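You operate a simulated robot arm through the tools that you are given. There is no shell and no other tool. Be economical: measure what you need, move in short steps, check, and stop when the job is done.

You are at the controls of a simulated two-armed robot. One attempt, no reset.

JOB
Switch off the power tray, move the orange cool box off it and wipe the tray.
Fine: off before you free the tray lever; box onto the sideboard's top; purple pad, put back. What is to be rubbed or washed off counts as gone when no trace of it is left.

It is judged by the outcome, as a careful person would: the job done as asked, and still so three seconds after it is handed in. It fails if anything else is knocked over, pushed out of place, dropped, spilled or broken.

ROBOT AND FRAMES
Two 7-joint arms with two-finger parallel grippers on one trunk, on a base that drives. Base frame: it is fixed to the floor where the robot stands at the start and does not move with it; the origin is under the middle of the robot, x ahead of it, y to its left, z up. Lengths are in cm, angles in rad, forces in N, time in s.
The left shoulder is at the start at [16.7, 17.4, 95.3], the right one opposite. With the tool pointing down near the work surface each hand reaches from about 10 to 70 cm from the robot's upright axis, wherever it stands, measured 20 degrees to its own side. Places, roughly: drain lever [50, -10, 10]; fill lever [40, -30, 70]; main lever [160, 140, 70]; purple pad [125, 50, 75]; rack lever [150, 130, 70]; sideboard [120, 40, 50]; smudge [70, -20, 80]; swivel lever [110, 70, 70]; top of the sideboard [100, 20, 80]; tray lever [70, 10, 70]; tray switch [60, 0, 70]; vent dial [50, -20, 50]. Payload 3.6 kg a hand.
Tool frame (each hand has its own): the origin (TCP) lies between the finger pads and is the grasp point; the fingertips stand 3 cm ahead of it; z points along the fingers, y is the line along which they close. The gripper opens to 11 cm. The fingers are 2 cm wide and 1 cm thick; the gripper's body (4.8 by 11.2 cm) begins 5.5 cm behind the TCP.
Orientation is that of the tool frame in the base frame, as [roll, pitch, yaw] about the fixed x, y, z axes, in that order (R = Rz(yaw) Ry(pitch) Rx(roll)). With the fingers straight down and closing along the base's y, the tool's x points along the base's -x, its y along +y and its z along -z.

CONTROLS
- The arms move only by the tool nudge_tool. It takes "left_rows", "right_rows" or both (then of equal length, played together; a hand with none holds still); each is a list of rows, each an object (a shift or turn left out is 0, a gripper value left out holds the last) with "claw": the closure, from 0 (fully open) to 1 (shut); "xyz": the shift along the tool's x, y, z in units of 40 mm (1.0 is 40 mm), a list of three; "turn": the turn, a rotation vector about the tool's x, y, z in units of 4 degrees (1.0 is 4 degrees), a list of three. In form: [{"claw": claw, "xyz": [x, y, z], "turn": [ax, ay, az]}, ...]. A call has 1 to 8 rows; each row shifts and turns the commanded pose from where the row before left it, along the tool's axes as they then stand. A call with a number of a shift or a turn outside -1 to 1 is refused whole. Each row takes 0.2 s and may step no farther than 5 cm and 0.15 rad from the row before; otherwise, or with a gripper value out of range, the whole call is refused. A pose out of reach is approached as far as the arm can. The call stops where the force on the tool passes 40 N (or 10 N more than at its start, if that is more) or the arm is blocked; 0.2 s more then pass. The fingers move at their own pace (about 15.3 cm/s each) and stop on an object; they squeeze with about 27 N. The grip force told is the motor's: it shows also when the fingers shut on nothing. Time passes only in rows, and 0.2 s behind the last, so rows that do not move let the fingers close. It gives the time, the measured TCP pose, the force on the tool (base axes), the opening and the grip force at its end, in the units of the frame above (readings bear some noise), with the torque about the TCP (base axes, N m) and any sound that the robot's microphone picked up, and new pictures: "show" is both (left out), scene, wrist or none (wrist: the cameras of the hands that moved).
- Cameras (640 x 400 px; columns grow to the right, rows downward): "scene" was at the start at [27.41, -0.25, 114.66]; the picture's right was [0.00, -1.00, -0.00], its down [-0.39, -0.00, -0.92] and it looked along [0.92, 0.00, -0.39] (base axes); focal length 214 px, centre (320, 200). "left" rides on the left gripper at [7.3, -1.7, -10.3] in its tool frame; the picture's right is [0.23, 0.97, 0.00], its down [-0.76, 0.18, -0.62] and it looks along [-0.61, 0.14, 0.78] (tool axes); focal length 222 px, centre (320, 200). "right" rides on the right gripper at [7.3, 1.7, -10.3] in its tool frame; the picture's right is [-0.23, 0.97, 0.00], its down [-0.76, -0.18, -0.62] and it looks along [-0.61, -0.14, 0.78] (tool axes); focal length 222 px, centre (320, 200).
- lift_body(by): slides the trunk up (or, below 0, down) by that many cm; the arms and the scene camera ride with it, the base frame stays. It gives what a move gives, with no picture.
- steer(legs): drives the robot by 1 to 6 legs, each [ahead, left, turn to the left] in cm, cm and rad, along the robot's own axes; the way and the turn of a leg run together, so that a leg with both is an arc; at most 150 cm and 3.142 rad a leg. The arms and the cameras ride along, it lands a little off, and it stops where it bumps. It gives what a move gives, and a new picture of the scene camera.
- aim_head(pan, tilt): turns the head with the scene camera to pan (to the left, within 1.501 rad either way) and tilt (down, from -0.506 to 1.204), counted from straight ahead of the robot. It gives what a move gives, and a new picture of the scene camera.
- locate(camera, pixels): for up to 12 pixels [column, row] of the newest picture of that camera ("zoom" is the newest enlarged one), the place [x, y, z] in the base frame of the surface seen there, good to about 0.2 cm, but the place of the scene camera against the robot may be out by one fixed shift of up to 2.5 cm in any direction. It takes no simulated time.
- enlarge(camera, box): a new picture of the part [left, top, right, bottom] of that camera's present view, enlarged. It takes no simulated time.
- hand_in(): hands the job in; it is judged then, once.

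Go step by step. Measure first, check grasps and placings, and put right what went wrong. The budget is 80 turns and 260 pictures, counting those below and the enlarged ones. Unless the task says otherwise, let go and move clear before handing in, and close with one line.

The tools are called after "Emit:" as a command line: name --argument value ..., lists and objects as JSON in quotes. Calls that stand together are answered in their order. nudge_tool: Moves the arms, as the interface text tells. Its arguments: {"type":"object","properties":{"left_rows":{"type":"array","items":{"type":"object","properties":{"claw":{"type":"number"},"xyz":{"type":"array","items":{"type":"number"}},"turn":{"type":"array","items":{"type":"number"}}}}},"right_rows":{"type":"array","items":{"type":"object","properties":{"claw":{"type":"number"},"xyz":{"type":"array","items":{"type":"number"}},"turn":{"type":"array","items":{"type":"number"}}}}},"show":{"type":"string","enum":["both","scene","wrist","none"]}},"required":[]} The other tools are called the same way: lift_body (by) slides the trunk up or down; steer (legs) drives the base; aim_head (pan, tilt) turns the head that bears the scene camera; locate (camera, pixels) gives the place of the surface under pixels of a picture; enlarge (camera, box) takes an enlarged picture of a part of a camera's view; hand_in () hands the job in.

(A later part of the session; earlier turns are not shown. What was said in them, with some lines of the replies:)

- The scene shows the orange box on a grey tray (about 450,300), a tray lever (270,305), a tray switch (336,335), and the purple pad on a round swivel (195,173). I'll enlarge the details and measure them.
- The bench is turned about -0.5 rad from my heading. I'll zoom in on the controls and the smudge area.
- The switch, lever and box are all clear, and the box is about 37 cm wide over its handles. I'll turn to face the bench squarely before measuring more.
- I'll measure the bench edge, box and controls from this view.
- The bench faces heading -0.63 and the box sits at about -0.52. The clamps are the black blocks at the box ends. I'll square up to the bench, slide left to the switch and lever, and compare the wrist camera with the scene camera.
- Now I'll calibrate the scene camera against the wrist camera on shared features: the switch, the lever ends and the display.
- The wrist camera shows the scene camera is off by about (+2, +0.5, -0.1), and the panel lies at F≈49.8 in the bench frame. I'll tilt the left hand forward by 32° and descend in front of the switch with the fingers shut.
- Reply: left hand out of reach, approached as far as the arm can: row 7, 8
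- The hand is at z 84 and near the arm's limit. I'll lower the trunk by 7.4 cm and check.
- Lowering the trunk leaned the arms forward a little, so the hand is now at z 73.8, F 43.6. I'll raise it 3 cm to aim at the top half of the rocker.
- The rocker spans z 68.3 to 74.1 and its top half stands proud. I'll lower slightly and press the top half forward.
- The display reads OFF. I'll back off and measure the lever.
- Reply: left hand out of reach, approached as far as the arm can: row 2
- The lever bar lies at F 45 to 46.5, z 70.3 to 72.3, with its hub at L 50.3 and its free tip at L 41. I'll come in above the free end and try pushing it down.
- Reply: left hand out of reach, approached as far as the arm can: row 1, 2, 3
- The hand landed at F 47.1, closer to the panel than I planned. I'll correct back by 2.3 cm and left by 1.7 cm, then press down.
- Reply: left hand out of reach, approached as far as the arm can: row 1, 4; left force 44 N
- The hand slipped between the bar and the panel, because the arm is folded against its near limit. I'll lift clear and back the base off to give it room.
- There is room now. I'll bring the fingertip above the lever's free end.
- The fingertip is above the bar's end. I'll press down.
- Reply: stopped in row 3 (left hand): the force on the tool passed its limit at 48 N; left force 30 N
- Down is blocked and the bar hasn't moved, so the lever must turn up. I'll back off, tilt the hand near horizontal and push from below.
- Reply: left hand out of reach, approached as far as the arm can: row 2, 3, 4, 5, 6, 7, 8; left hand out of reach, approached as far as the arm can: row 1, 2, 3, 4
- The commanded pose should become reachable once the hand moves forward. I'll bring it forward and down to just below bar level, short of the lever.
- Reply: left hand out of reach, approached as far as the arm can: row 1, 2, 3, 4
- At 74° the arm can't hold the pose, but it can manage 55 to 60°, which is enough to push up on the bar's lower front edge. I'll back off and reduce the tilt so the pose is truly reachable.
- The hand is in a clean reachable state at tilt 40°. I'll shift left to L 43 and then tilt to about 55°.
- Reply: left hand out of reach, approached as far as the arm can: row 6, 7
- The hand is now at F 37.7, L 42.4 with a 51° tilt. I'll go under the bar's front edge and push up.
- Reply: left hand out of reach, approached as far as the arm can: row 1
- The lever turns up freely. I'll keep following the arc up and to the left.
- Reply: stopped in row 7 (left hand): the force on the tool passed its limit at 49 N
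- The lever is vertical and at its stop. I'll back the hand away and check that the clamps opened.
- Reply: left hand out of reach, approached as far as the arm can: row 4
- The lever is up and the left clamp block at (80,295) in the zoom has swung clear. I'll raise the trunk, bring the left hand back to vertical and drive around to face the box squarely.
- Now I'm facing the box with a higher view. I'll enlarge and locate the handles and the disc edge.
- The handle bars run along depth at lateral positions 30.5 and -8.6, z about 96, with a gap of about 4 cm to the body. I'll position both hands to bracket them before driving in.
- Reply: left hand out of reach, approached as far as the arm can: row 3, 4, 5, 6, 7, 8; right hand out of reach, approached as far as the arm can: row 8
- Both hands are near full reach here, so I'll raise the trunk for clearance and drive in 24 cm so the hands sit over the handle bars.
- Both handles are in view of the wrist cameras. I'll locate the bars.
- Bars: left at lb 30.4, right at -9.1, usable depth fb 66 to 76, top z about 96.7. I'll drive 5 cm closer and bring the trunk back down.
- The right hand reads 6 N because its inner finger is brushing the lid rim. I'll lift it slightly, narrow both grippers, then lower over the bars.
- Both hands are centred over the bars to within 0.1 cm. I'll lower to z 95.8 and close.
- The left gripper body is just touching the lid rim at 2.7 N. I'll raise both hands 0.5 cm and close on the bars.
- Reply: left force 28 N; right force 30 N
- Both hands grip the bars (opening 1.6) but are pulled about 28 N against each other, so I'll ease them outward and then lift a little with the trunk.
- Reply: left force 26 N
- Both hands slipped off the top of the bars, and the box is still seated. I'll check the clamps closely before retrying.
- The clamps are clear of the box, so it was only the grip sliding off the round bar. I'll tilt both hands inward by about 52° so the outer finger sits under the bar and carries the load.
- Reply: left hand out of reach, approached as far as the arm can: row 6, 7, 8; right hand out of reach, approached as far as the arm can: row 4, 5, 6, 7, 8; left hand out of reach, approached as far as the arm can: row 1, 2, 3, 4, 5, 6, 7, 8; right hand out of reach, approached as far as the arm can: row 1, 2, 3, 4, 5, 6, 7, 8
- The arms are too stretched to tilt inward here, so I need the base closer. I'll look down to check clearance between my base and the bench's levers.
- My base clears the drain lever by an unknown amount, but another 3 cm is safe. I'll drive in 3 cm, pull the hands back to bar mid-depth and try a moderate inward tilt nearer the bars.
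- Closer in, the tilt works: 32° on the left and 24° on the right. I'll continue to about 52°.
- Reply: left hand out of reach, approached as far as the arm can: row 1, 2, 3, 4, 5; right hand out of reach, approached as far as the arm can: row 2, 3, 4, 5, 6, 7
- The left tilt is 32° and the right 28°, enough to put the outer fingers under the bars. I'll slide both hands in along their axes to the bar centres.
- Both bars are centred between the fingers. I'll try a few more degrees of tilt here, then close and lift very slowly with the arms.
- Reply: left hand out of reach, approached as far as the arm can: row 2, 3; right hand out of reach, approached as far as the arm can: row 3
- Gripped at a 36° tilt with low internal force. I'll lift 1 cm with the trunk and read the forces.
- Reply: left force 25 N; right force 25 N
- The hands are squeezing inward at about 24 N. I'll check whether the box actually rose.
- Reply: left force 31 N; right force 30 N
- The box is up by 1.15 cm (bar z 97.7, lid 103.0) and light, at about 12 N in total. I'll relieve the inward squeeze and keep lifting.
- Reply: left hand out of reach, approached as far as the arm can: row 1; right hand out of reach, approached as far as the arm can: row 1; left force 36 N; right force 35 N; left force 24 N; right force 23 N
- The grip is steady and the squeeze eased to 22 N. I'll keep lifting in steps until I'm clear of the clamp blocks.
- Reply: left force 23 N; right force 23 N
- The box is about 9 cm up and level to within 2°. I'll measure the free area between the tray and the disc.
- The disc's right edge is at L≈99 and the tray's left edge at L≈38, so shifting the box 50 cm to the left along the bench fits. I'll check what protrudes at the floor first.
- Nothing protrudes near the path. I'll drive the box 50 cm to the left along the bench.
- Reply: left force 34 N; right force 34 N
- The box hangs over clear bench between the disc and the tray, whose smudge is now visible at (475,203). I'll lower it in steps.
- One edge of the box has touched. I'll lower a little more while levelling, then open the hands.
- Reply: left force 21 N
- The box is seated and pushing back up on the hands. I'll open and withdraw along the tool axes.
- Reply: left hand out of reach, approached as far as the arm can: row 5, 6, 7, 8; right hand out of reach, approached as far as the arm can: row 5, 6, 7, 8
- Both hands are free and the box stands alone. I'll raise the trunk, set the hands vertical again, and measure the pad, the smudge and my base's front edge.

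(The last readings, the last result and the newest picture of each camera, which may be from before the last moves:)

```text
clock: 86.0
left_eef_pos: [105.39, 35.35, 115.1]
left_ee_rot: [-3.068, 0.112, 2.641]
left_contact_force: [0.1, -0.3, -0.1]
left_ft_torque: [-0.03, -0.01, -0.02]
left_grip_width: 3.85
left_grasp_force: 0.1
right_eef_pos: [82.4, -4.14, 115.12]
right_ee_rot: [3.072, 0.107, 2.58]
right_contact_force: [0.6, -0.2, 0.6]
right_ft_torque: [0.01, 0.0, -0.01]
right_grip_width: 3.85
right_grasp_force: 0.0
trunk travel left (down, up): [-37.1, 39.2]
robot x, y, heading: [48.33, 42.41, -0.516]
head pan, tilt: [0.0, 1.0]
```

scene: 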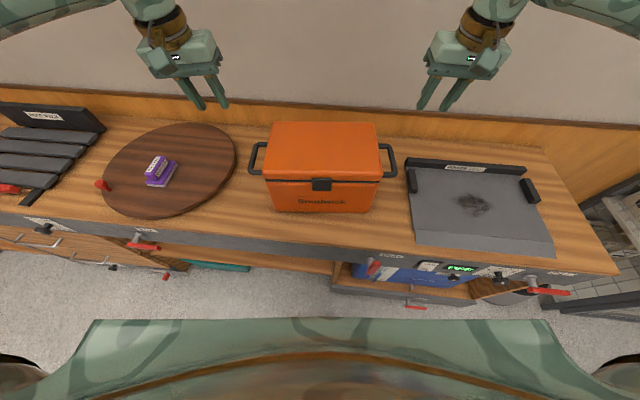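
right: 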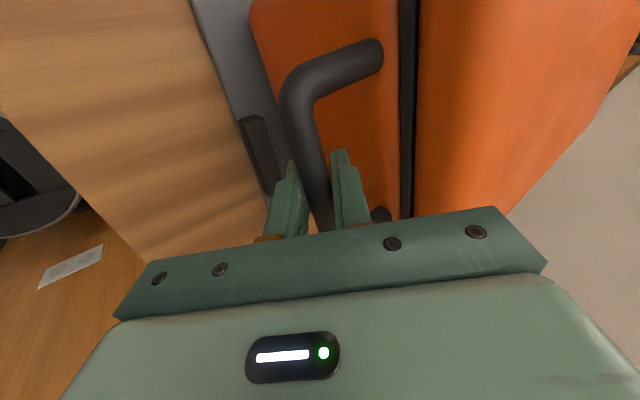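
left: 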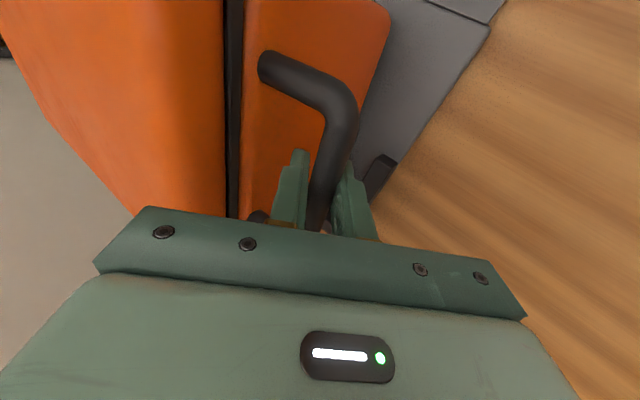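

The smudge centre is near (66.5,-23) and spans ±6 cm. I'll drive left along the bench so the left hand is over the pad.

Emit:
steer --legs '[[4.3, 35.7, 0]]'

Emit:
nudge_tool --left_rows '[{"claw": 0.2, "turn": [-1, 0, 0]}, {"turn": [0, 0.8, 0]}, {"turn": [0, 0.8, 0]}]' --right_rows '[{"turn": [1, 0, 0]}, {"turn": [0, 0.8, 0]}, {"turn": [0, 0.8, 0]}]' --show "both"

```text
clock: 88.3
left_eef_pos: [126.87, 63.47, 115.13]
left_ee_rot: [-3.066, 0.112, 2.634]
left_contact_force: [1.5, 0.1, -0.5]
left_ft_torque: [-0.02, 0.01, -0.01]
left_grip_width: 3.85
left_grasp_force: 0.1
right_eef_pos: [103.51, 23.98, 115.07]
right_ee_rot: [3.069, 0.107, 2.575]
right_contact_force: [-0.9, 0.0, -0.2]
right_ft_torque: [-0.02, -0.03, -0.04]
right_grip_width: 3.86
right_grasp_force: 0.0
trunk travel left (down, up): [-37.1, 39.2]
robot x, y, heading: [70.24, 70.85, -0.528]
head pan, tilt: [0.0, 1.0]
```

scene: 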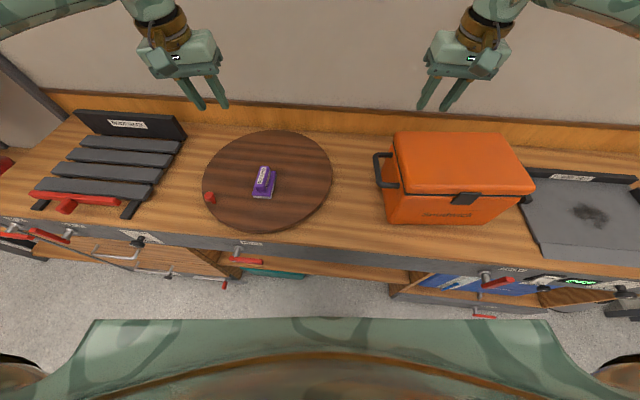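

```text
clock: 89.1
left_eef_pos: [126.83, 63.38, 115.08]
left_ee_rot: [-3.139, -0.001, 2.633]
left_contact_force: [-0.1, -0.7, 0.3]
left_ft_torque: [0.03, 0.02, -0.01]
left_grip_width: 8.8
left_grasp_force: 0.0
right_eef_pos: [103.66, 23.97, 115.05]
right_ee_rot: [3.138, -0.005, 2.576]
right_contact_force: [-0.5, -0.5, 0.0]
right_ft_torque: [0.0, -0.02, 0.01]
right_grip_width: 3.85
right_grasp_force: 0.0
trunk travel left (down, up): [-37.1, 39.2]
robot x, y, heading: [70.12, 70.94, -0.525]
head pan, tilt: [0.0, 1.0]
```

scene: 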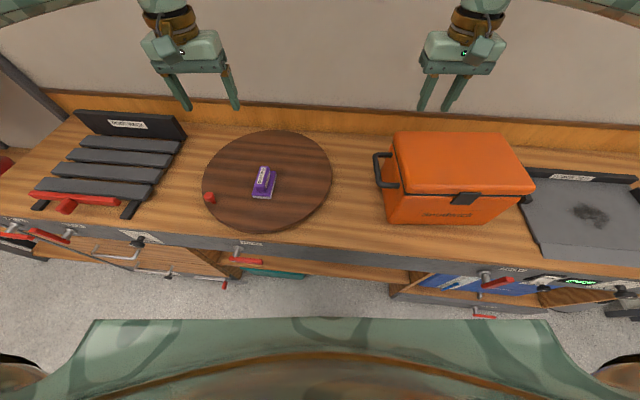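
right: 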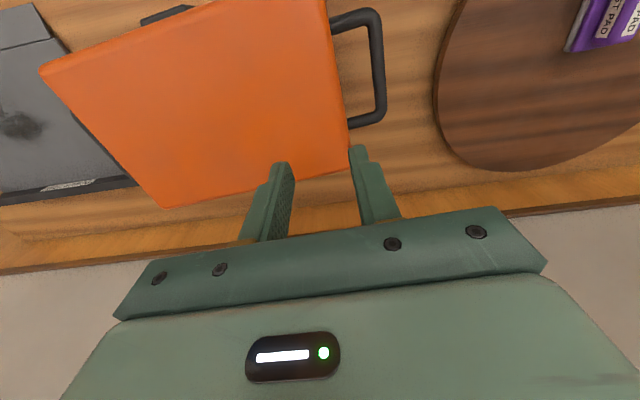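
left: 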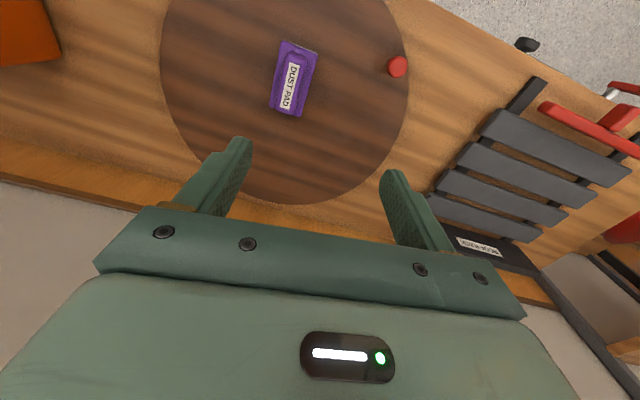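

The pad is clearly visible at (290,78) in the left wrist view. I'll measure its corners.

Emit:
enlarge --camera "left" --box '[230, 20, 350, 140]'

Emit:
locate --camera "left" --pixels '[[282, 42], [319, 50], [302, 115], [271, 108], [291, 88], [297, 55], [285, 107], [290, 75]]'

```text
3.33 times, centred on (290, 80) of left
```

zoom: 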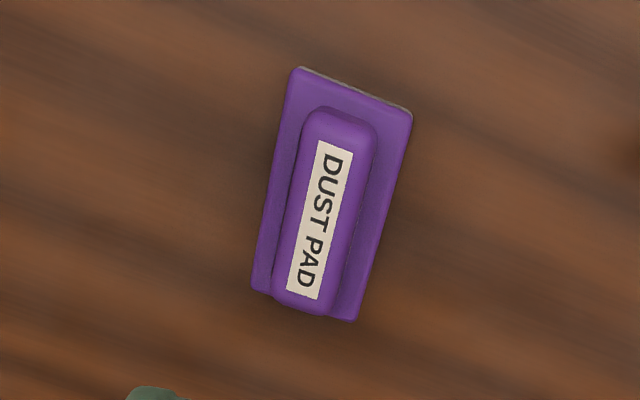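

```text
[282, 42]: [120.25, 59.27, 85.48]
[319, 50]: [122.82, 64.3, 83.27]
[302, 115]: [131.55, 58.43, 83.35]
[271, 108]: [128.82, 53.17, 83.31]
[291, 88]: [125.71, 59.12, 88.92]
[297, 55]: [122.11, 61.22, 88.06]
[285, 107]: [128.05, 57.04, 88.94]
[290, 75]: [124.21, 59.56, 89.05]
```

The pad's long axis runs along the bench normal, its grip block is centred at (125.1, 59.2) with its top at z 89, and its plate top is at 85.5. I'll rotate, centre and descend partway.

Emit:
nudge_tool --left_rows '[{"claw": 0.5, "turn": [0, 0, 0.75]}, {"turn": [0, 0, 0.75]}, {"xyz": [-0.12, -0.55, 0.5]}, {"xyz": [-0.12, -0.55, 0.5]}, {"xyz": [0, 0, 1]}, {"xyz": [0, 0, 1]}, {"xyz": [0, 0, 1]}, {"xyz": [0, 0, 0.5]}]' --show "wrist"

Emit:
enlarge --camera "left" --box '[220, 60, 420, 240]'

```text
clock: 90.9
left_eef_pos: [124.91, 59.25, 97.29]
left_ee_rot: [-3.137, 0.002, 2.529]
left_contact_force: [-0.7, -0.1, 1.0]
left_ft_torque: [0.0, -0.01, 0.0]
left_grip_width: 5.51
left_grasp_force: 0.1
right_eef_pos: [103.58, 24.04, 114.98]
right_ee_rot: [3.138, -0.007, 2.575]
right_contact_force: [-0.2, -0.3, 0.0]
right_ft_torque: [0.01, -0.01, -0.01]
right_grip_width: 3.85
right_grasp_force: 0.1
trunk travel left (down, up): [-37.1, 39.2]
robot x, y, heading: [69.89, 70.66, -0.531]
head pan, tilt: [0.0, 1.0]
```

left: 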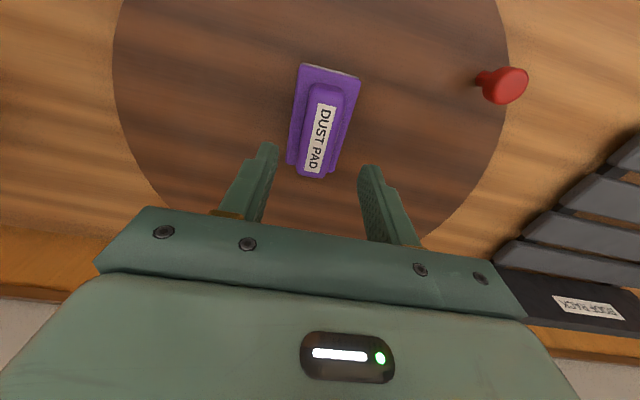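

```text
2.22 times, centred on (320, 150) of left
```

zoom: 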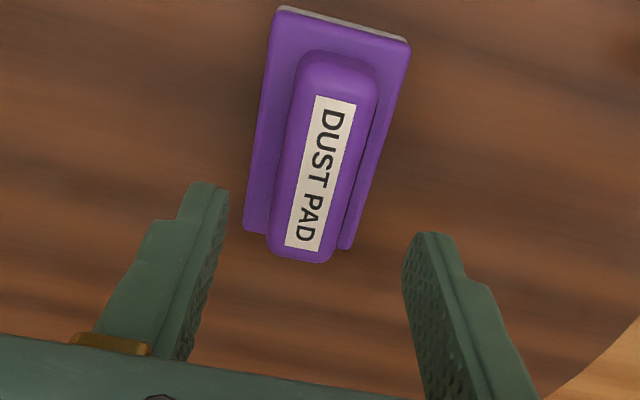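

Emit:
locate --camera "zoom" --pixels '[[345, 70], [305, 250], [285, 160], [365, 160], [325, 160], [250, 225], [345, 245], [280, 15]]'

```text
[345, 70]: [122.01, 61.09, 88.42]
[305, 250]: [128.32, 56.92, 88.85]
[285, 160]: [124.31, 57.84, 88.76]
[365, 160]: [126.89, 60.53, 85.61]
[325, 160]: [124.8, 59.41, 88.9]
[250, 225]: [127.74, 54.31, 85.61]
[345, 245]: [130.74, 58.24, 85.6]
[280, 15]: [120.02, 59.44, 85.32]
```

I'm centred to within 0.4 cm. I'll descend to z 88.7 and grip.

Emit:
nudge_tool --left_rows '[{"xyz": [-0.08, 0, 0.7], "turn": [0, 0, -0.3]}, {"xyz": [0, 0, 0.7]}, {"xyz": [0, 0, 0.5]}, {"xyz": [0, 0, 0.23]}, {}, {"claw": 1}, {"claw": 1}, {"claw": 1}]' --show "wrist"

```text
clock: 92.7
left_eef_pos: [125.25, 59.08, 88.55]
left_ee_rot: [-3.138, 0.001, 2.547]
left_contact_force: [1.0, -0.2, 0.3]
left_ft_torque: [0.0, -0.1, 0.02]
left_grip_width: 3.16
left_grasp_force: 27.2
right_eef_pos: [103.57, 23.94, 115.09]
right_ee_rot: [3.139, -0.006, 2.577]
right_contact_force: [-1.4, 0.0, 0.3]
right_ft_torque: [-0.02, -0.01, 0.0]
right_grip_width: 3.86
right_grasp_force: 0.0
trunk travel left (down, up): [-37.1, 39.2]
robot x, y, heading: [69.85, 70.54, -0.526]
head pan, tilt: [0.0, 1.0]
```

left: 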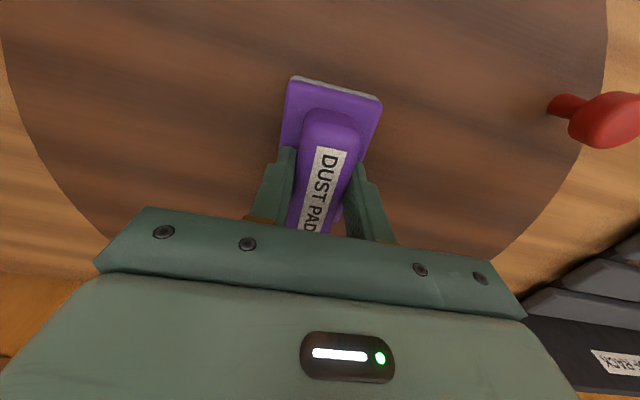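

The pad is gripped (opening 3.16), and its home pose is (125.25, 59.08, 88.55), yaw 2.547. I'll lift it well clear and pull the right arm back before driving to the tray.

Emit:
nudge_tool --left_rows '[{"xyz": [0, 0, -0.5]}, {"xyz": [0, 0, -1]}, {"xyz": [0, 0, -1]}, {"xyz": [0, 0, -1]}, {"xyz": [0, 0, -1]}, {"xyz": [0, 0, -1]}, {"xyz": [0, 0, -0.6]}]' --right_rows '[{"xyz": [0.8, 0.1, 0]}, {"xyz": [0.8, 0.1, 0]}, {"xyz": [0.8, 0.1, 0]}, {"xyz": [0.8, 0.1, 0]}, {"xyz": [0.8, 0.1, 0]}, {"xyz": [0.5, 0.1, 0]}, {}]' --show "none"

Emit:
steer --legs '[[-4.4, -50.2, 0], [-4.4, -50.2, 0]]'

Emit:
nudge_tool --left_rows '[{}]' --show "wrist"

```text
clock: 94.3
left_eef_pos: [125.27, 59.22, 113.06]
left_ee_rot: [-3.138, 0.0, 2.549]
left_contact_force: [-0.8, -0.4, -1.6]
left_ft_torque: [0.01, 0.02, -0.02]
left_grip_width: 3.12
left_grasp_force: 26.9
right_eef_pos: [89.52, 35.52, 115.09]
right_ee_rot: [3.14, -0.005, 2.576]
right_contact_force: [-0.3, -0.3, -0.3]
right_ft_torque: [0.01, 0.01, 0.03]
right_grip_width: 3.86
right_grasp_force: 0.1
trunk travel left (down, up): [-37.1, 39.2]
robot x, y, heading: [69.81, 70.67, -0.528]
head pan, tilt: [0.0, 1.0]
```

```text
clock: 99.8
left_eef_pos: [66.97, -23.18, 112.97]
left_ee_rot: [-3.138, 0.0, 2.539]
left_contact_force: [-0.3, 0.8, -0.8]
left_ft_torque: [-0.01, -0.03, -0.01]
left_grip_width: 3.16
left_grasp_force: 27.6
right_eef_pos: [31.03, -46.35, 115.12]
right_ee_rot: [3.138, -0.005, 2.567]
right_contact_force: [0.2, -0.3, 0.9]
right_ft_torque: [0.04, -0.05, -0.01]
right_grip_width: 3.86
right_grasp_force: 0.0
trunk travel left (down, up): [-37.1, 39.2]
robot x, y, heading: [11.78, -10.88, -0.534]
head pan, tilt: [0.0, 1.0]
```

scene: 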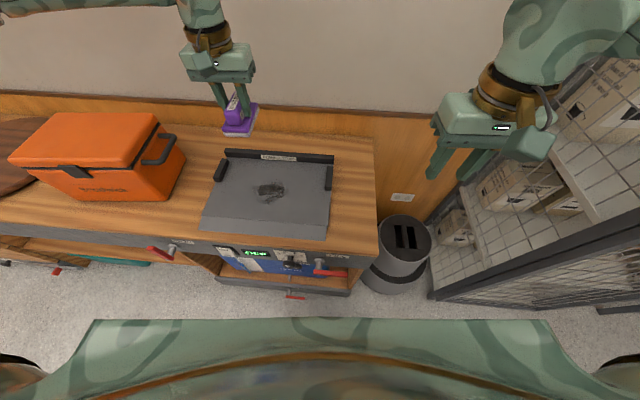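

```text
clock: 100.2
left_eef_pos: [67.07, -23.24, 113.08]
left_ee_rot: [-3.138, -0.001, 2.541]
left_contact_force: [0.1, 0.1, -0.9]
left_ft_torque: [0.01, 0.03, -0.01]
left_grip_width: 3.16
left_grasp_force: 26.9
right_eef_pos: [31.04, -46.37, 115.11]
right_ee_rot: [3.139, -0.006, 2.566]
right_contact_force: [-0.8, -0.8, 0.3]
right_ft_torque: [0.01, 0.03, -0.02]
right_grip_width: 3.84
right_grasp_force: 0.0
trunk travel left (down, up): [-37.1, 39.2]
robot x, y, heading: [11.93, -11.48, -0.535]
head pan, tilt: [0.0, 1.0]
```

left: 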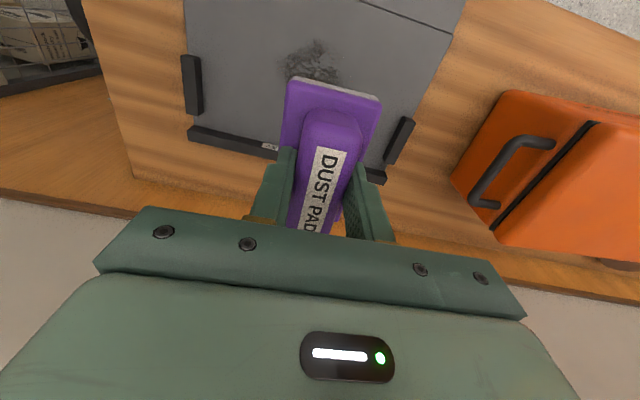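

The pad is right over the tray. I'll measure the smudge's extents and the tray surface from both views.

Emit:
enlarge --camera "scene" --box '[190, 140, 350, 240]'

Emit:
locate --camera "zoom" --pixels '[[255, 195], [385, 195], [310, 165], [290, 240], [120, 185], [560, 180], [320, 75], [55, 290]]'

Emit:
locate --camera "left" --pixels '[[318, 42], [285, 68], [340, 70], [300, 80], [250, 40], [400, 160], [197, 112], [240, 143]]'

```text
4.00 times, centred on (270, 190) of scene
```

zoom: 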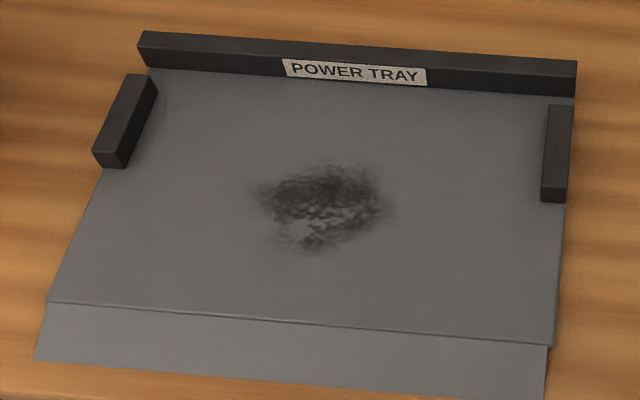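

```text
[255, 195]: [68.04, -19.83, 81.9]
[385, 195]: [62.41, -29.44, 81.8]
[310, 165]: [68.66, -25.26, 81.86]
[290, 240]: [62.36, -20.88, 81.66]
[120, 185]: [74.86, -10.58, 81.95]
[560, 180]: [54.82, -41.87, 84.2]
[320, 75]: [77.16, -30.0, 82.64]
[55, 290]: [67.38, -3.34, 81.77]
```

```text
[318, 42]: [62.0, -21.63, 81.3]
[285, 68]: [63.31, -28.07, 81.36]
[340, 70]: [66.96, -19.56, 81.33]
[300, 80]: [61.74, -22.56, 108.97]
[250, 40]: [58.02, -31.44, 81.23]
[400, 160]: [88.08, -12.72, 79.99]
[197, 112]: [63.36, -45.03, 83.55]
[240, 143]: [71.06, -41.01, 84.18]
```

Tray surface is at z 81.3 and the smudge spans f 64 to 72, l 13 to 24 in the hand frame. The pad is 9.3 × 5 cm. I'll descend to just above the tray, left of the smudge.

Emit:
nudge_tool --left_rows '[{"xyz": [0, 0.26, 0.914]}, {"xyz": [0, 0.26, 0.914]}, {"xyz": [0, 0.26, 0.914]}, {"xyz": [0, 0.26, 0.914]}, {"xyz": [0, 0.26, 0.914]}, {"xyz": [0, 0.26, 0.914]}, {"xyz": [0, 0.26, 0.914]}, {}]' --show "none"

Emit:
nudge_tool --left_rows '[{"xyz": [0, 0, 0.1]}, {"xyz": [0, 0, 0.1]}, {"xyz": [0, 0, 0.08]}, {}]' --show "wrist"

```text
clock: 102.0
left_eef_pos: [70.97, -17.5, 87.26]
left_ee_rot: [-3.138, 0.002, 2.539]
left_contact_force: [-0.4, 0.2, -1.0]
left_ft_torque: [0.01, -0.01, -0.03]
left_grip_width: 3.13
left_grasp_force: 26.7
right_eef_pos: [31.15, -46.32, 115.2]
right_ee_rot: [3.138, -0.004, 2.568]
right_contact_force: [-0.7, -0.1, -1.0]
right_ft_torque: [-0.01, 0.03, 0.0]
right_grip_width: 3.85
right_grasp_force: 0.0
trunk travel left (down, up): [-37.1, 39.2]
robot x, y, heading: [11.98, -10.78, -0.538]
head pan, tilt: [0.0, 1.0]
```

```text
clock: 103.0
left_eef_pos: [70.99, -17.33, 86.42]
left_ee_rot: [-3.138, 0.004, 2.54]
left_contact_force: [0.8, -0.1, 14.8]
left_ft_torque: [0.53, 0.4, 0.06]
left_grip_width: 3.16
left_grasp_force: 26.8
right_eef_pos: [30.98, -46.35, 115.25]
right_ee_rot: [3.137, -0.004, 2.568]
right_contact_force: [0.5, 0.2, 1.0]
right_ft_torque: [-0.01, 0.02, 0.05]
right_grip_width: 3.85
right_grasp_force: 0.0
trunk travel left (down, up): [-37.1, 39.2]
robot x, y, heading: [12.07, -11.26, -0.536]
head pan, tilt: [0.0, 1.0]
```

left: 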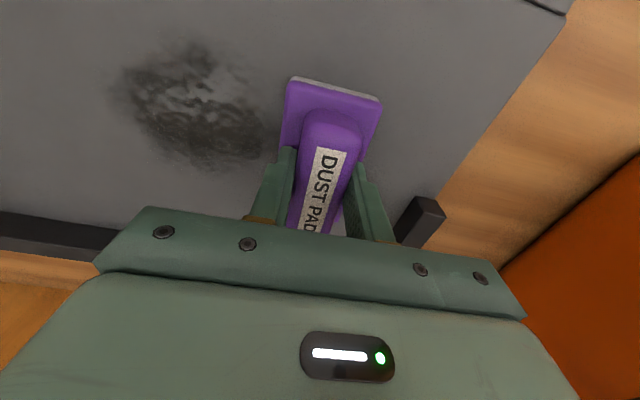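

Contact at 15 N. I'll locate the smudge edges in this accurate view to set the strokes.

Emit:
locate --camera "left" --pixels '[[115, 90], [185, 42], [215, 55], [270, 145], [200, 170], [150, 145], [330, 82]]'

```text
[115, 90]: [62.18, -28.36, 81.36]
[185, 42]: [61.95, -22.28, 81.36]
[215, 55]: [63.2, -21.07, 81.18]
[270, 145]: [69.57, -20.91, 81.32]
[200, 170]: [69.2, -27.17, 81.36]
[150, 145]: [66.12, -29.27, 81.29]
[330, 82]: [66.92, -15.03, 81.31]
```

The smudge spans f 63 to 73, l 11 to 23, and the pad covers f 63.7 to 73. I'll stroke across, then repeat with depth offsets.

Emit:
nudge_tool --left_rows '[{"xyz": [0, -0.6, 0]}, {"xyz": [0, -0.6, 0]}, {"xyz": [0, -0.6, 0]}, {"xyz": [0, -0.6, 0]}, {"xyz": [0, -0.6, 0]}, {"xyz": [0, -0.6, 0]}, {"xyz": [0, -0.6, 0]}, {"xyz": [0, -0.4, 0]}]' --show "none"

Emit:
nudge_tool --left_rows '[{"xyz": [0.5, 0, 0]}, {"xyz": [0, 0.65, 0]}, {"xyz": [0, 0.65, 0]}, {"xyz": [0, 0.65, 0]}, {"xyz": [0, 0.65, 0]}, {"xyz": [0, 0.65, 0]}, {"xyz": [0, 0.65, 0]}, {"xyz": [0, 0.65, 0]}]' --show "wrist"

```text
clock: 104.8
left_eef_pos: [60.64, -32.48, 86.54]
left_ee_rot: [-3.138, 0.003, 2.541]
left_contact_force: [4.8, 6.1, 19.5]
left_ft_torque: [0.11, -0.45, 0.04]
left_grip_width: 3.17
left_grasp_force: 27.5
right_eef_pos: [30.95, -46.15, 115.28]
right_ee_rot: [3.139, -0.003, 2.567]
right_contact_force: [0.1, 0.1, -0.9]
right_ft_torque: [0.01, 0.0, -0.01]
right_grip_width: 3.85
right_grasp_force: 0.0
trunk travel left (down, up): [-37.1, 39.2]
robot x, y, heading: [11.77, -11.33, -0.533]
head pan, tilt: [0.0, 1.0]
```

```text
clock: 106.6
left_eef_pos: [69.28, -16.25, 86.38]
left_ee_rot: [-3.137, 0.001, 2.541]
left_contact_force: [-3.3, -4.1, 12.8]
left_ft_torque: [0.14, 0.07, 0.04]
left_grip_width: 3.17
left_grasp_force: 26.8
right_eef_pos: [30.95, -46.42, 115.26]
right_ee_rot: [3.14, -0.004, 2.568]
right_contact_force: [-0.4, -0.3, -0.1]
right_ft_torque: [0.02, -0.02, 0.01]
right_grip_width: 3.88
right_grasp_force: 0.0
trunk travel left (down, up): [-37.1, 39.2]
robot x, y, heading: [11.98, -11.26, -0.535]
head pan, tilt: [0.0, 1.0]
```

left: 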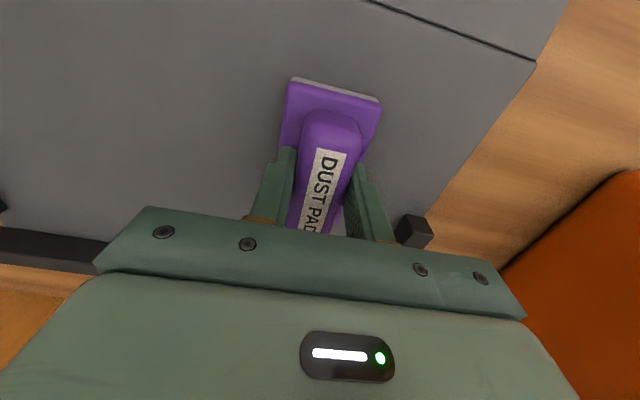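

It looks nearly clean. I'll do another pass offset to the rear, then check for traces.

Emit:
nudge_tool --left_rows '[{"xyz": [-0.95, -0.2, 0]}, {"xyz": [0, -0.65, 0]}, {"xyz": [0, -0.65, 0]}, {"xyz": [0, -0.65, 0]}, {"xyz": [0, -0.65, 0]}, {"xyz": [0, -0.65, 0]}, {"xyz": [0, -0.65, 0]}, {"xyz": [0, -0.5, 0]}]' --show "none"

Emit:
nudge_tool --left_rows '[{"xyz": [0.4, 0.2, 0]}, {"xyz": [0, 0.65, 0]}, {"xyz": [0, 0.65, 0]}, {"xyz": [0, 0.65, 0]}, {"xyz": [0, 0.65, 0]}, {"xyz": [0, 0.65, 0]}, {"xyz": [0, 0.65, 0]}, {"xyz": [0, 0.4, 0]}]' --show "none"

Emit:
nudge_tool --left_rows '[{"xyz": [0, 0, -0.5]}, {"xyz": [0, 0, -1]}, {"xyz": [0, 0, -1]}, {"xyz": [0, 0, -1]}, {"xyz": [0, 0, -1]}, {"xyz": [0, 0, -1]}, {"xyz": [0, 0, -1]}, {"xyz": [0, 0, -0.2]}]' --show "both"

Emit:
enlarge --camera "scene" --box '[190, 140, 350, 240]'

Emit:
enlarge --camera "left" --box '[170, 0, 450, 175]'

```text
clock: 108.4
left_eef_pos: [62.16, -33.59, 86.47]
left_ee_rot: [-3.138, 0.0, 2.542]
left_contact_force: [0.4, -0.5, 1.7]
left_ft_torque: [0.09, 0.03, 0.0]
left_grip_width: 3.18
left_grasp_force: 27.1
right_eef_pos: [31.0, -46.27, 115.14]
right_ee_rot: [3.137, -0.005, 2.568]
right_contact_force: [0.4, -0.6, 0.8]
right_ft_torque: [-0.01, -0.01, -0.01]
right_grip_width: 3.83
right_grasp_force: 0.1
trunk travel left (down, up): [-37.1, 39.2]
robot x, y, heading: [11.83, -11.3, -0.535]
head pan, tilt: [0.0, 1.0]
```

```text
clock: 110.2
left_eef_pos: [70.69, -17.91, 86.45]
left_ee_rot: [-3.137, 0.003, 2.539]
left_contact_force: [-5.6, -7.1, 21.6]
left_ft_torque: [0.16, 0.18, 0.13]
left_grip_width: 3.14
left_grasp_force: 26.8
right_eef_pos: [30.89, -46.47, 115.3]
right_ee_rot: [3.136, -0.005, 2.566]
right_contact_force: [0.1, 0.5, 0.1]
right_ft_torque: [0.02, 0.01, 0.0]
right_grip_width: 3.86
right_grasp_force: 0.2
trunk travel left (down, up): [-37.1, 39.2]
robot x, y, heading: [11.46, -10.8, -0.537]
head pan, tilt: [0.0, 1.0]
```

```text
clock: 112.0
left_eef_pos: [70.84, -17.78, 111.42]
left_ee_rot: [-3.138, 0.001, 2.542]
left_contact_force: [0.2, -0.2, 0.0]
left_ft_torque: [0.01, -0.01, 0.01]
left_grip_width: 3.16
left_grasp_force: 27.1
left hand out of reach, approached as far as the arm can: row 7, 8
right_eef_pos: [31.2, -46.28, 115.08]
right_ee_rot: [3.141, -0.006, 2.567]
right_contact_force: [1.5, 0.5, 0.4]
right_ft_torque: [0.02, -0.02, 0.01]
right_grip_width: 3.85
right_grasp_force: 0.0
trunk travel left (down, up): [-37.1, 39.2]
robot x, y, heading: [11.94, -10.99, -0.537]
head pan, tilt: [0.0, 1.0]
```

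scene: 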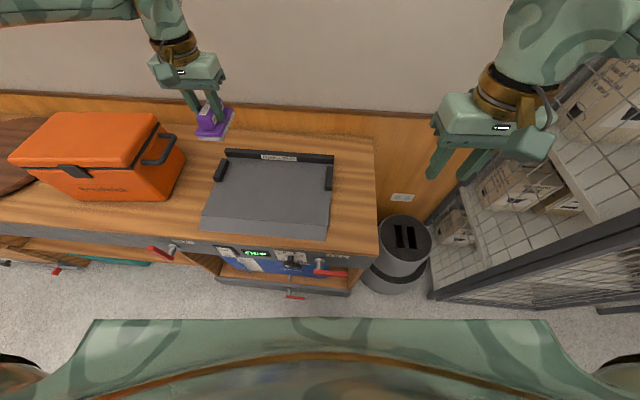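
left: 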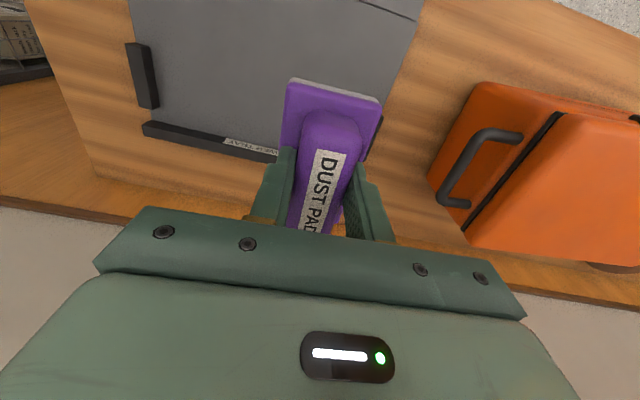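

```text
4.00 times, centred on (270, 190) of scene
```

zoom: 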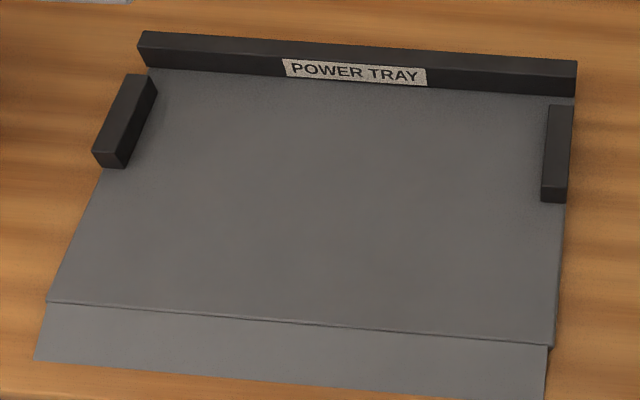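

```text
2.29 times, centred on (310, 88) of left
```

zoom: 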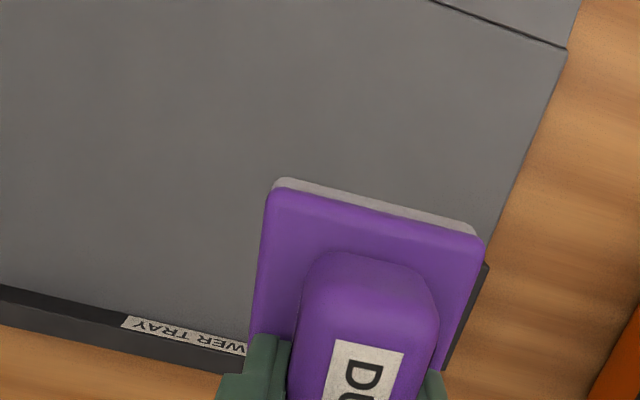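

The tray is clean in both views. I'll drive back to the disc to return the pad.

Emit:
steer --legs '[[3.7, 47, 0], [3.7, 46.9, 0]]'

Emit:
nudge_tool --left_rows '[{}]' --show "none"

```text
clock: 117.2
left_eef_pos: [125.25, 59.27, 111.42]
left_ee_rot: [-3.134, 0.0, 2.539]
left_contact_force: [0.8, 0.1, -1.0]
left_ft_torque: [-0.01, 0.01, -0.05]
left_grip_width: 3.13
left_grasp_force: 27.1
right_eef_pos: [85.67, 30.75, 115.16]
right_ee_rot: [3.14, -0.005, 2.566]
right_contact_force: [-0.5, 0.1, -0.2]
right_ft_torque: [-0.04, -0.01, -0.02]
right_grip_width: 3.86
right_grasp_force: 0.0
trunk travel left (down, up): [-37.1, 39.2]
robot x, y, heading: [66.55, 65.58, -0.539]
head pan, tilt: [0.0, 1.0]
```

scene: 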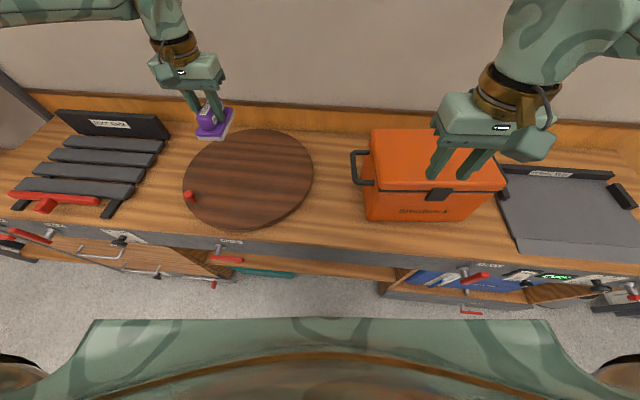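

```text
clock: 117.6
left_eef_pos: [125.26, 59.2, 111.34]
left_ee_rot: [-3.138, 0.0, 2.54]
left_contact_force: [1.1, 0.1, -0.8]
left_ft_torque: [0.02, -0.01, 0.0]
left_grip_width: 3.14
left_grasp_force: 27.1
right_eef_pos: [85.57, 30.65, 115.2]
right_ee_rot: [3.138, -0.005, 2.566]
right_contact_force: [0.5, 0.5, -0.9]
right_ft_torque: [-0.01, -0.02, -0.02]
right_grip_width: 3.83
right_grasp_force: 0.1
trunk travel left (down, up): [-37.1, 39.2]
robot x, y, heading: [66.35, 66.11, -0.534]
head pan, tilt: [0.0, 1.0]
```

The hand is within 0.1 cm of the pad's home. I'll lower to just above the disc, touch down and release.

Emit:
nudge_tool --left_rows '[{"xyz": [0, 0, 1]}, {"xyz": [0, 0, 1]}, {"xyz": [0, 0, 1]}, {"xyz": [0, 0, 1]}, {"xyz": [0, 0, 0.9]}, {"xyz": [0, 0, 0.5]}, {}]' --show "none"

Emit:
nudge_tool --left_rows '[{"xyz": [0, -0.02, 0.12]}, {"xyz": [0, 0, 0.08]}, {}]' --show "wrist"

```text
clock: 119.2
left_eef_pos: [125.13, 59.23, 89.89]
left_ee_rot: [-3.139, 0.003, 2.539]
left_contact_force: [0.1, -0.2, -0.9]
left_ft_torque: [0.0, -0.04, 0.04]
left_grip_width: 3.15
left_grasp_force: 27.0
right_eef_pos: [85.47, 30.76, 115.19]
right_ee_rot: [3.137, -0.005, 2.564]
right_contact_force: [-0.4, -0.5, -0.2]
right_ft_torque: [0.0, -0.03, -0.01]
right_grip_width: 3.88
right_grasp_force: 0.1
trunk travel left (down, up): [-37.1, 39.2]
robot x, y, heading: [66.12, 65.87, -0.539]
head pan, tilt: [0.0, 1.0]
```

```text
clock: 120.0
left_eef_pos: [125.17, 59.1, 89.06]
left_ee_rot: [-3.138, 0.0, 2.54]
left_contact_force: [0.7, 0.3, -0.8]
left_ft_torque: [0.01, 0.0, 0.03]
left_grip_width: 3.18
left_grasp_force: 26.9
right_eef_pos: [85.62, 30.67, 115.17]
right_ee_rot: [3.137, -0.006, 2.565]
right_contact_force: [-0.5, 0.7, 0.2]
right_ft_torque: [0.0, -0.03, 0.03]
right_grip_width: 3.86
right_grasp_force: 0.1
trunk travel left (down, up): [-37.1, 39.2]
robot x, y, heading: [66.33, 65.89, -0.538]
head pan, tilt: [0.0, 1.0]
```

left: 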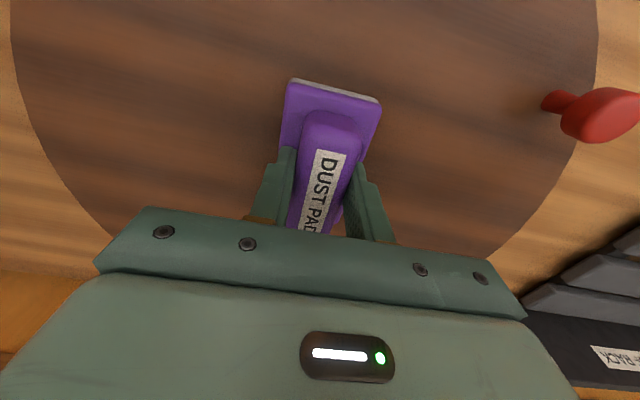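

The pad is still about 0.4 cm above the disc with no contact force. I'll finish lowering it.

Emit:
nudge_tool --left_rows '[{"xyz": [0, 0, 0.07]}, {"xyz": [0, 0, 0.06]}, {}]' --show "none"

```text
clock: 120.8
left_eef_pos: [125.15, 59.14, 88.48]
left_ee_rot: [-3.138, 0.0, 2.538]
left_contact_force: [-0.8, 0.3, -1.1]
left_ft_torque: [0.01, 0.01, 0.03]
left_grip_width: 3.14
left_grasp_force: 26.8
right_eef_pos: [85.53, 30.66, 115.15]
right_ee_rot: [3.137, -0.006, 2.566]
right_contact_force: [0.0, -0.4, 0.2]
right_ft_torque: [-0.01, 0.01, -0.02]
right_grip_width: 3.85
right_grasp_force: 0.1
trunk travel left (down, up): [-37.1, 39.2]
robot x, y, heading: [66.36, 66.33, -0.534]
head pan, tilt: [0.0, 1.0]
```

Emit:
nudge_tool --left_rows '[{"xyz": [0, 0, 0.04]}, {"xyz": [0, 0, 0.04]}, {"xyz": [0, 0, 0.03]}, {}]' --show "none"

```text
clock: 121.8
left_eef_pos: [125.17, 59.05, 88.43]
left_ee_rot: [-3.137, 0.004, 2.541]
left_contact_force: [3.0, 3.3, 36.4]
left_ft_torque: [0.72, 0.38, 0.19]
left_grip_width: 3.15
left_grasp_force: 27.4
right_eef_pos: [85.29, 30.73, 115.23]
right_ee_rot: [3.139, -0.001, 2.566]
right_contact_force: [-0.1, 0.3, -0.5]
right_ft_torque: [0.0, 0.03, 0.02]
right_grip_width: 3.89
right_grasp_force: 0.0
trunk travel left (down, up): [-37.1, 39.2]
robot x, y, heading: [66.62, 65.52, -0.535]
head pan, tilt: [0.0, 1.0]
```

It's firmly down at 36 N. I'll ease the pressure, release and rise.

Emit:
nudge_tool --left_rows '[{"xyz": [0, 0, -0.09]}, {"claw": 0.5}, {"claw": 0.5}, {"claw": 0.5}, {"xyz": [0, 0, -0.5]}, {"xyz": [0, 0, -1]}, {"xyz": [0, 0, -1]}, {"xyz": [0, 0, -1]}]' --show "both"

Emit:
nudge_tool --left_rows '[{"xyz": [0.5, 0, -0.8]}, {"xyz": [0.8, 0, -0.5]}, {"xyz": [0.8, 0, 0]}]' --show "none"

Emit:
steer --legs '[[-25, -10, 0]]'

Emit:
enlarge --camera "scene" --box '[150, 60, 600, 340]'

```text
clock: 123.6
left_eef_pos: [125.13, 59.12, 102.31]
left_ee_rot: [-3.139, 0.0, 2.539]
left_contact_force: [0.2, 0.3, 0.6]
left_ft_torque: [-0.01, -0.03, 0.0]
left_grip_width: 5.47
left_grasp_force: 0.0
right_eef_pos: [85.48, 30.68, 115.22]
right_ee_rot: [3.138, -0.004, 2.567]
right_contact_force: [0.1, -1.1, 0.3]
right_ft_torque: [-0.01, 0.01, 0.03]
right_grip_width: 3.85
right_grasp_force: 0.0
trunk travel left (down, up): [-37.1, 39.2]
robot x, y, heading: [66.69, 66.05, -0.538]
head pan, tilt: [0.0, 1.0]
```

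scene: 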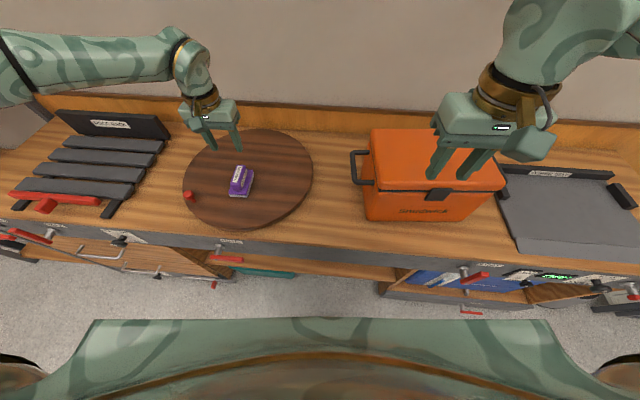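
left: 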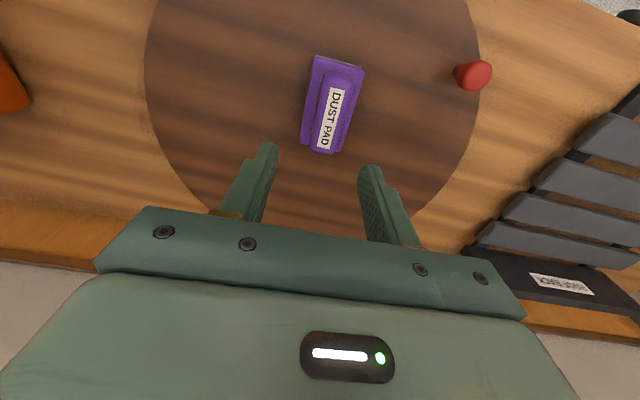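

```text
clock: 124.4
left_eef_pos: [118.16, 63.88, 107.54]
left_ee_rot: [-3.137, 0.001, 2.54]
left_contact_force: [-1.0, 0.6, 0.9]
left_ft_torque: [0.0, 0.01, 0.03]
left_grip_width: 5.5
left_grasp_force: 0.0
right_eef_pos: [85.47, 30.79, 115.22]
right_ee_rot: [3.141, -0.004, 2.565]
right_contact_force: [-0.5, -0.5, 0.1]
right_ft_torque: [0.0, 0.0, -0.01]
right_grip_width: 3.85
right_grasp_force: 0.1
trunk travel left (down, up): [-37.1, 39.2]
robot x, y, heading: [65.82, 66.13, -0.538]
head pan, tilt: [0.0, 1.0]
```

```text
clock: 126.3
left_eef_pos: [91.66, 67.91, 107.61]
left_ee_rot: [-3.137, 0.002, 2.537]
left_contact_force: [0.6, -0.1, 0.2]
left_ft_torque: [0.02, 0.04, -0.03]
left_grip_width: 5.51
left_grasp_force: 0.1
right_eef_pos: [58.93, 34.72, 115.17]
right_ee_rot: [3.137, -0.004, 2.565]
right_contact_force: [0.0, 0.6, -0.1]
right_ft_torque: [-0.04, -0.02, -0.02]
right_grip_width: 3.83
right_grasp_force: 0.2
trunk travel left (down, up): [-37.1, 39.2]
robot x, y, heading: [39.85, 69.9, -0.541]
head pan, tilt: [0.0, 1.0]
```

scene: 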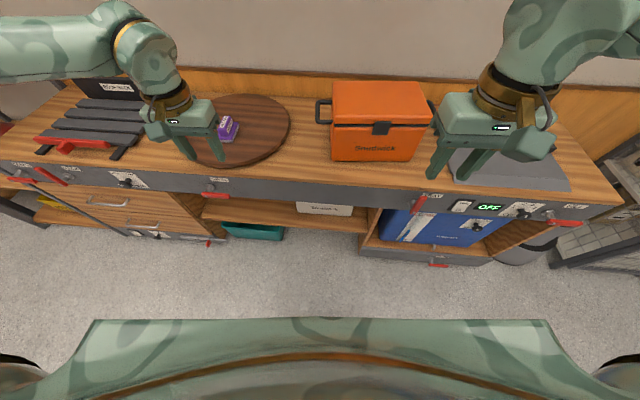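

```text
1.42 times, centred on (375, 200) of scene
```

zoom: 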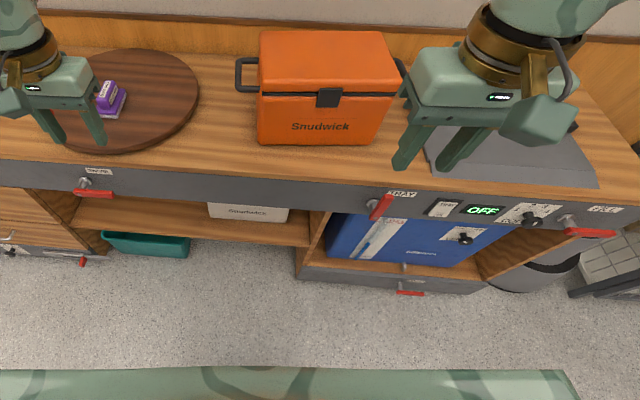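

The display reads OFF, the box stands on the sideboard top between the disc and the tray, the tray is clean, and the pad is back on the disc. Both hands are empty and clear, so I'm handing in.

Emit:
hand_in

```text
The job is handed in.
```

I switched the power tray off before freeing its lever, moved the orange cool box onto the sideboard top, wiped the tray until no trace of the smudge showed, and put the purple pad back in its place on the disc.
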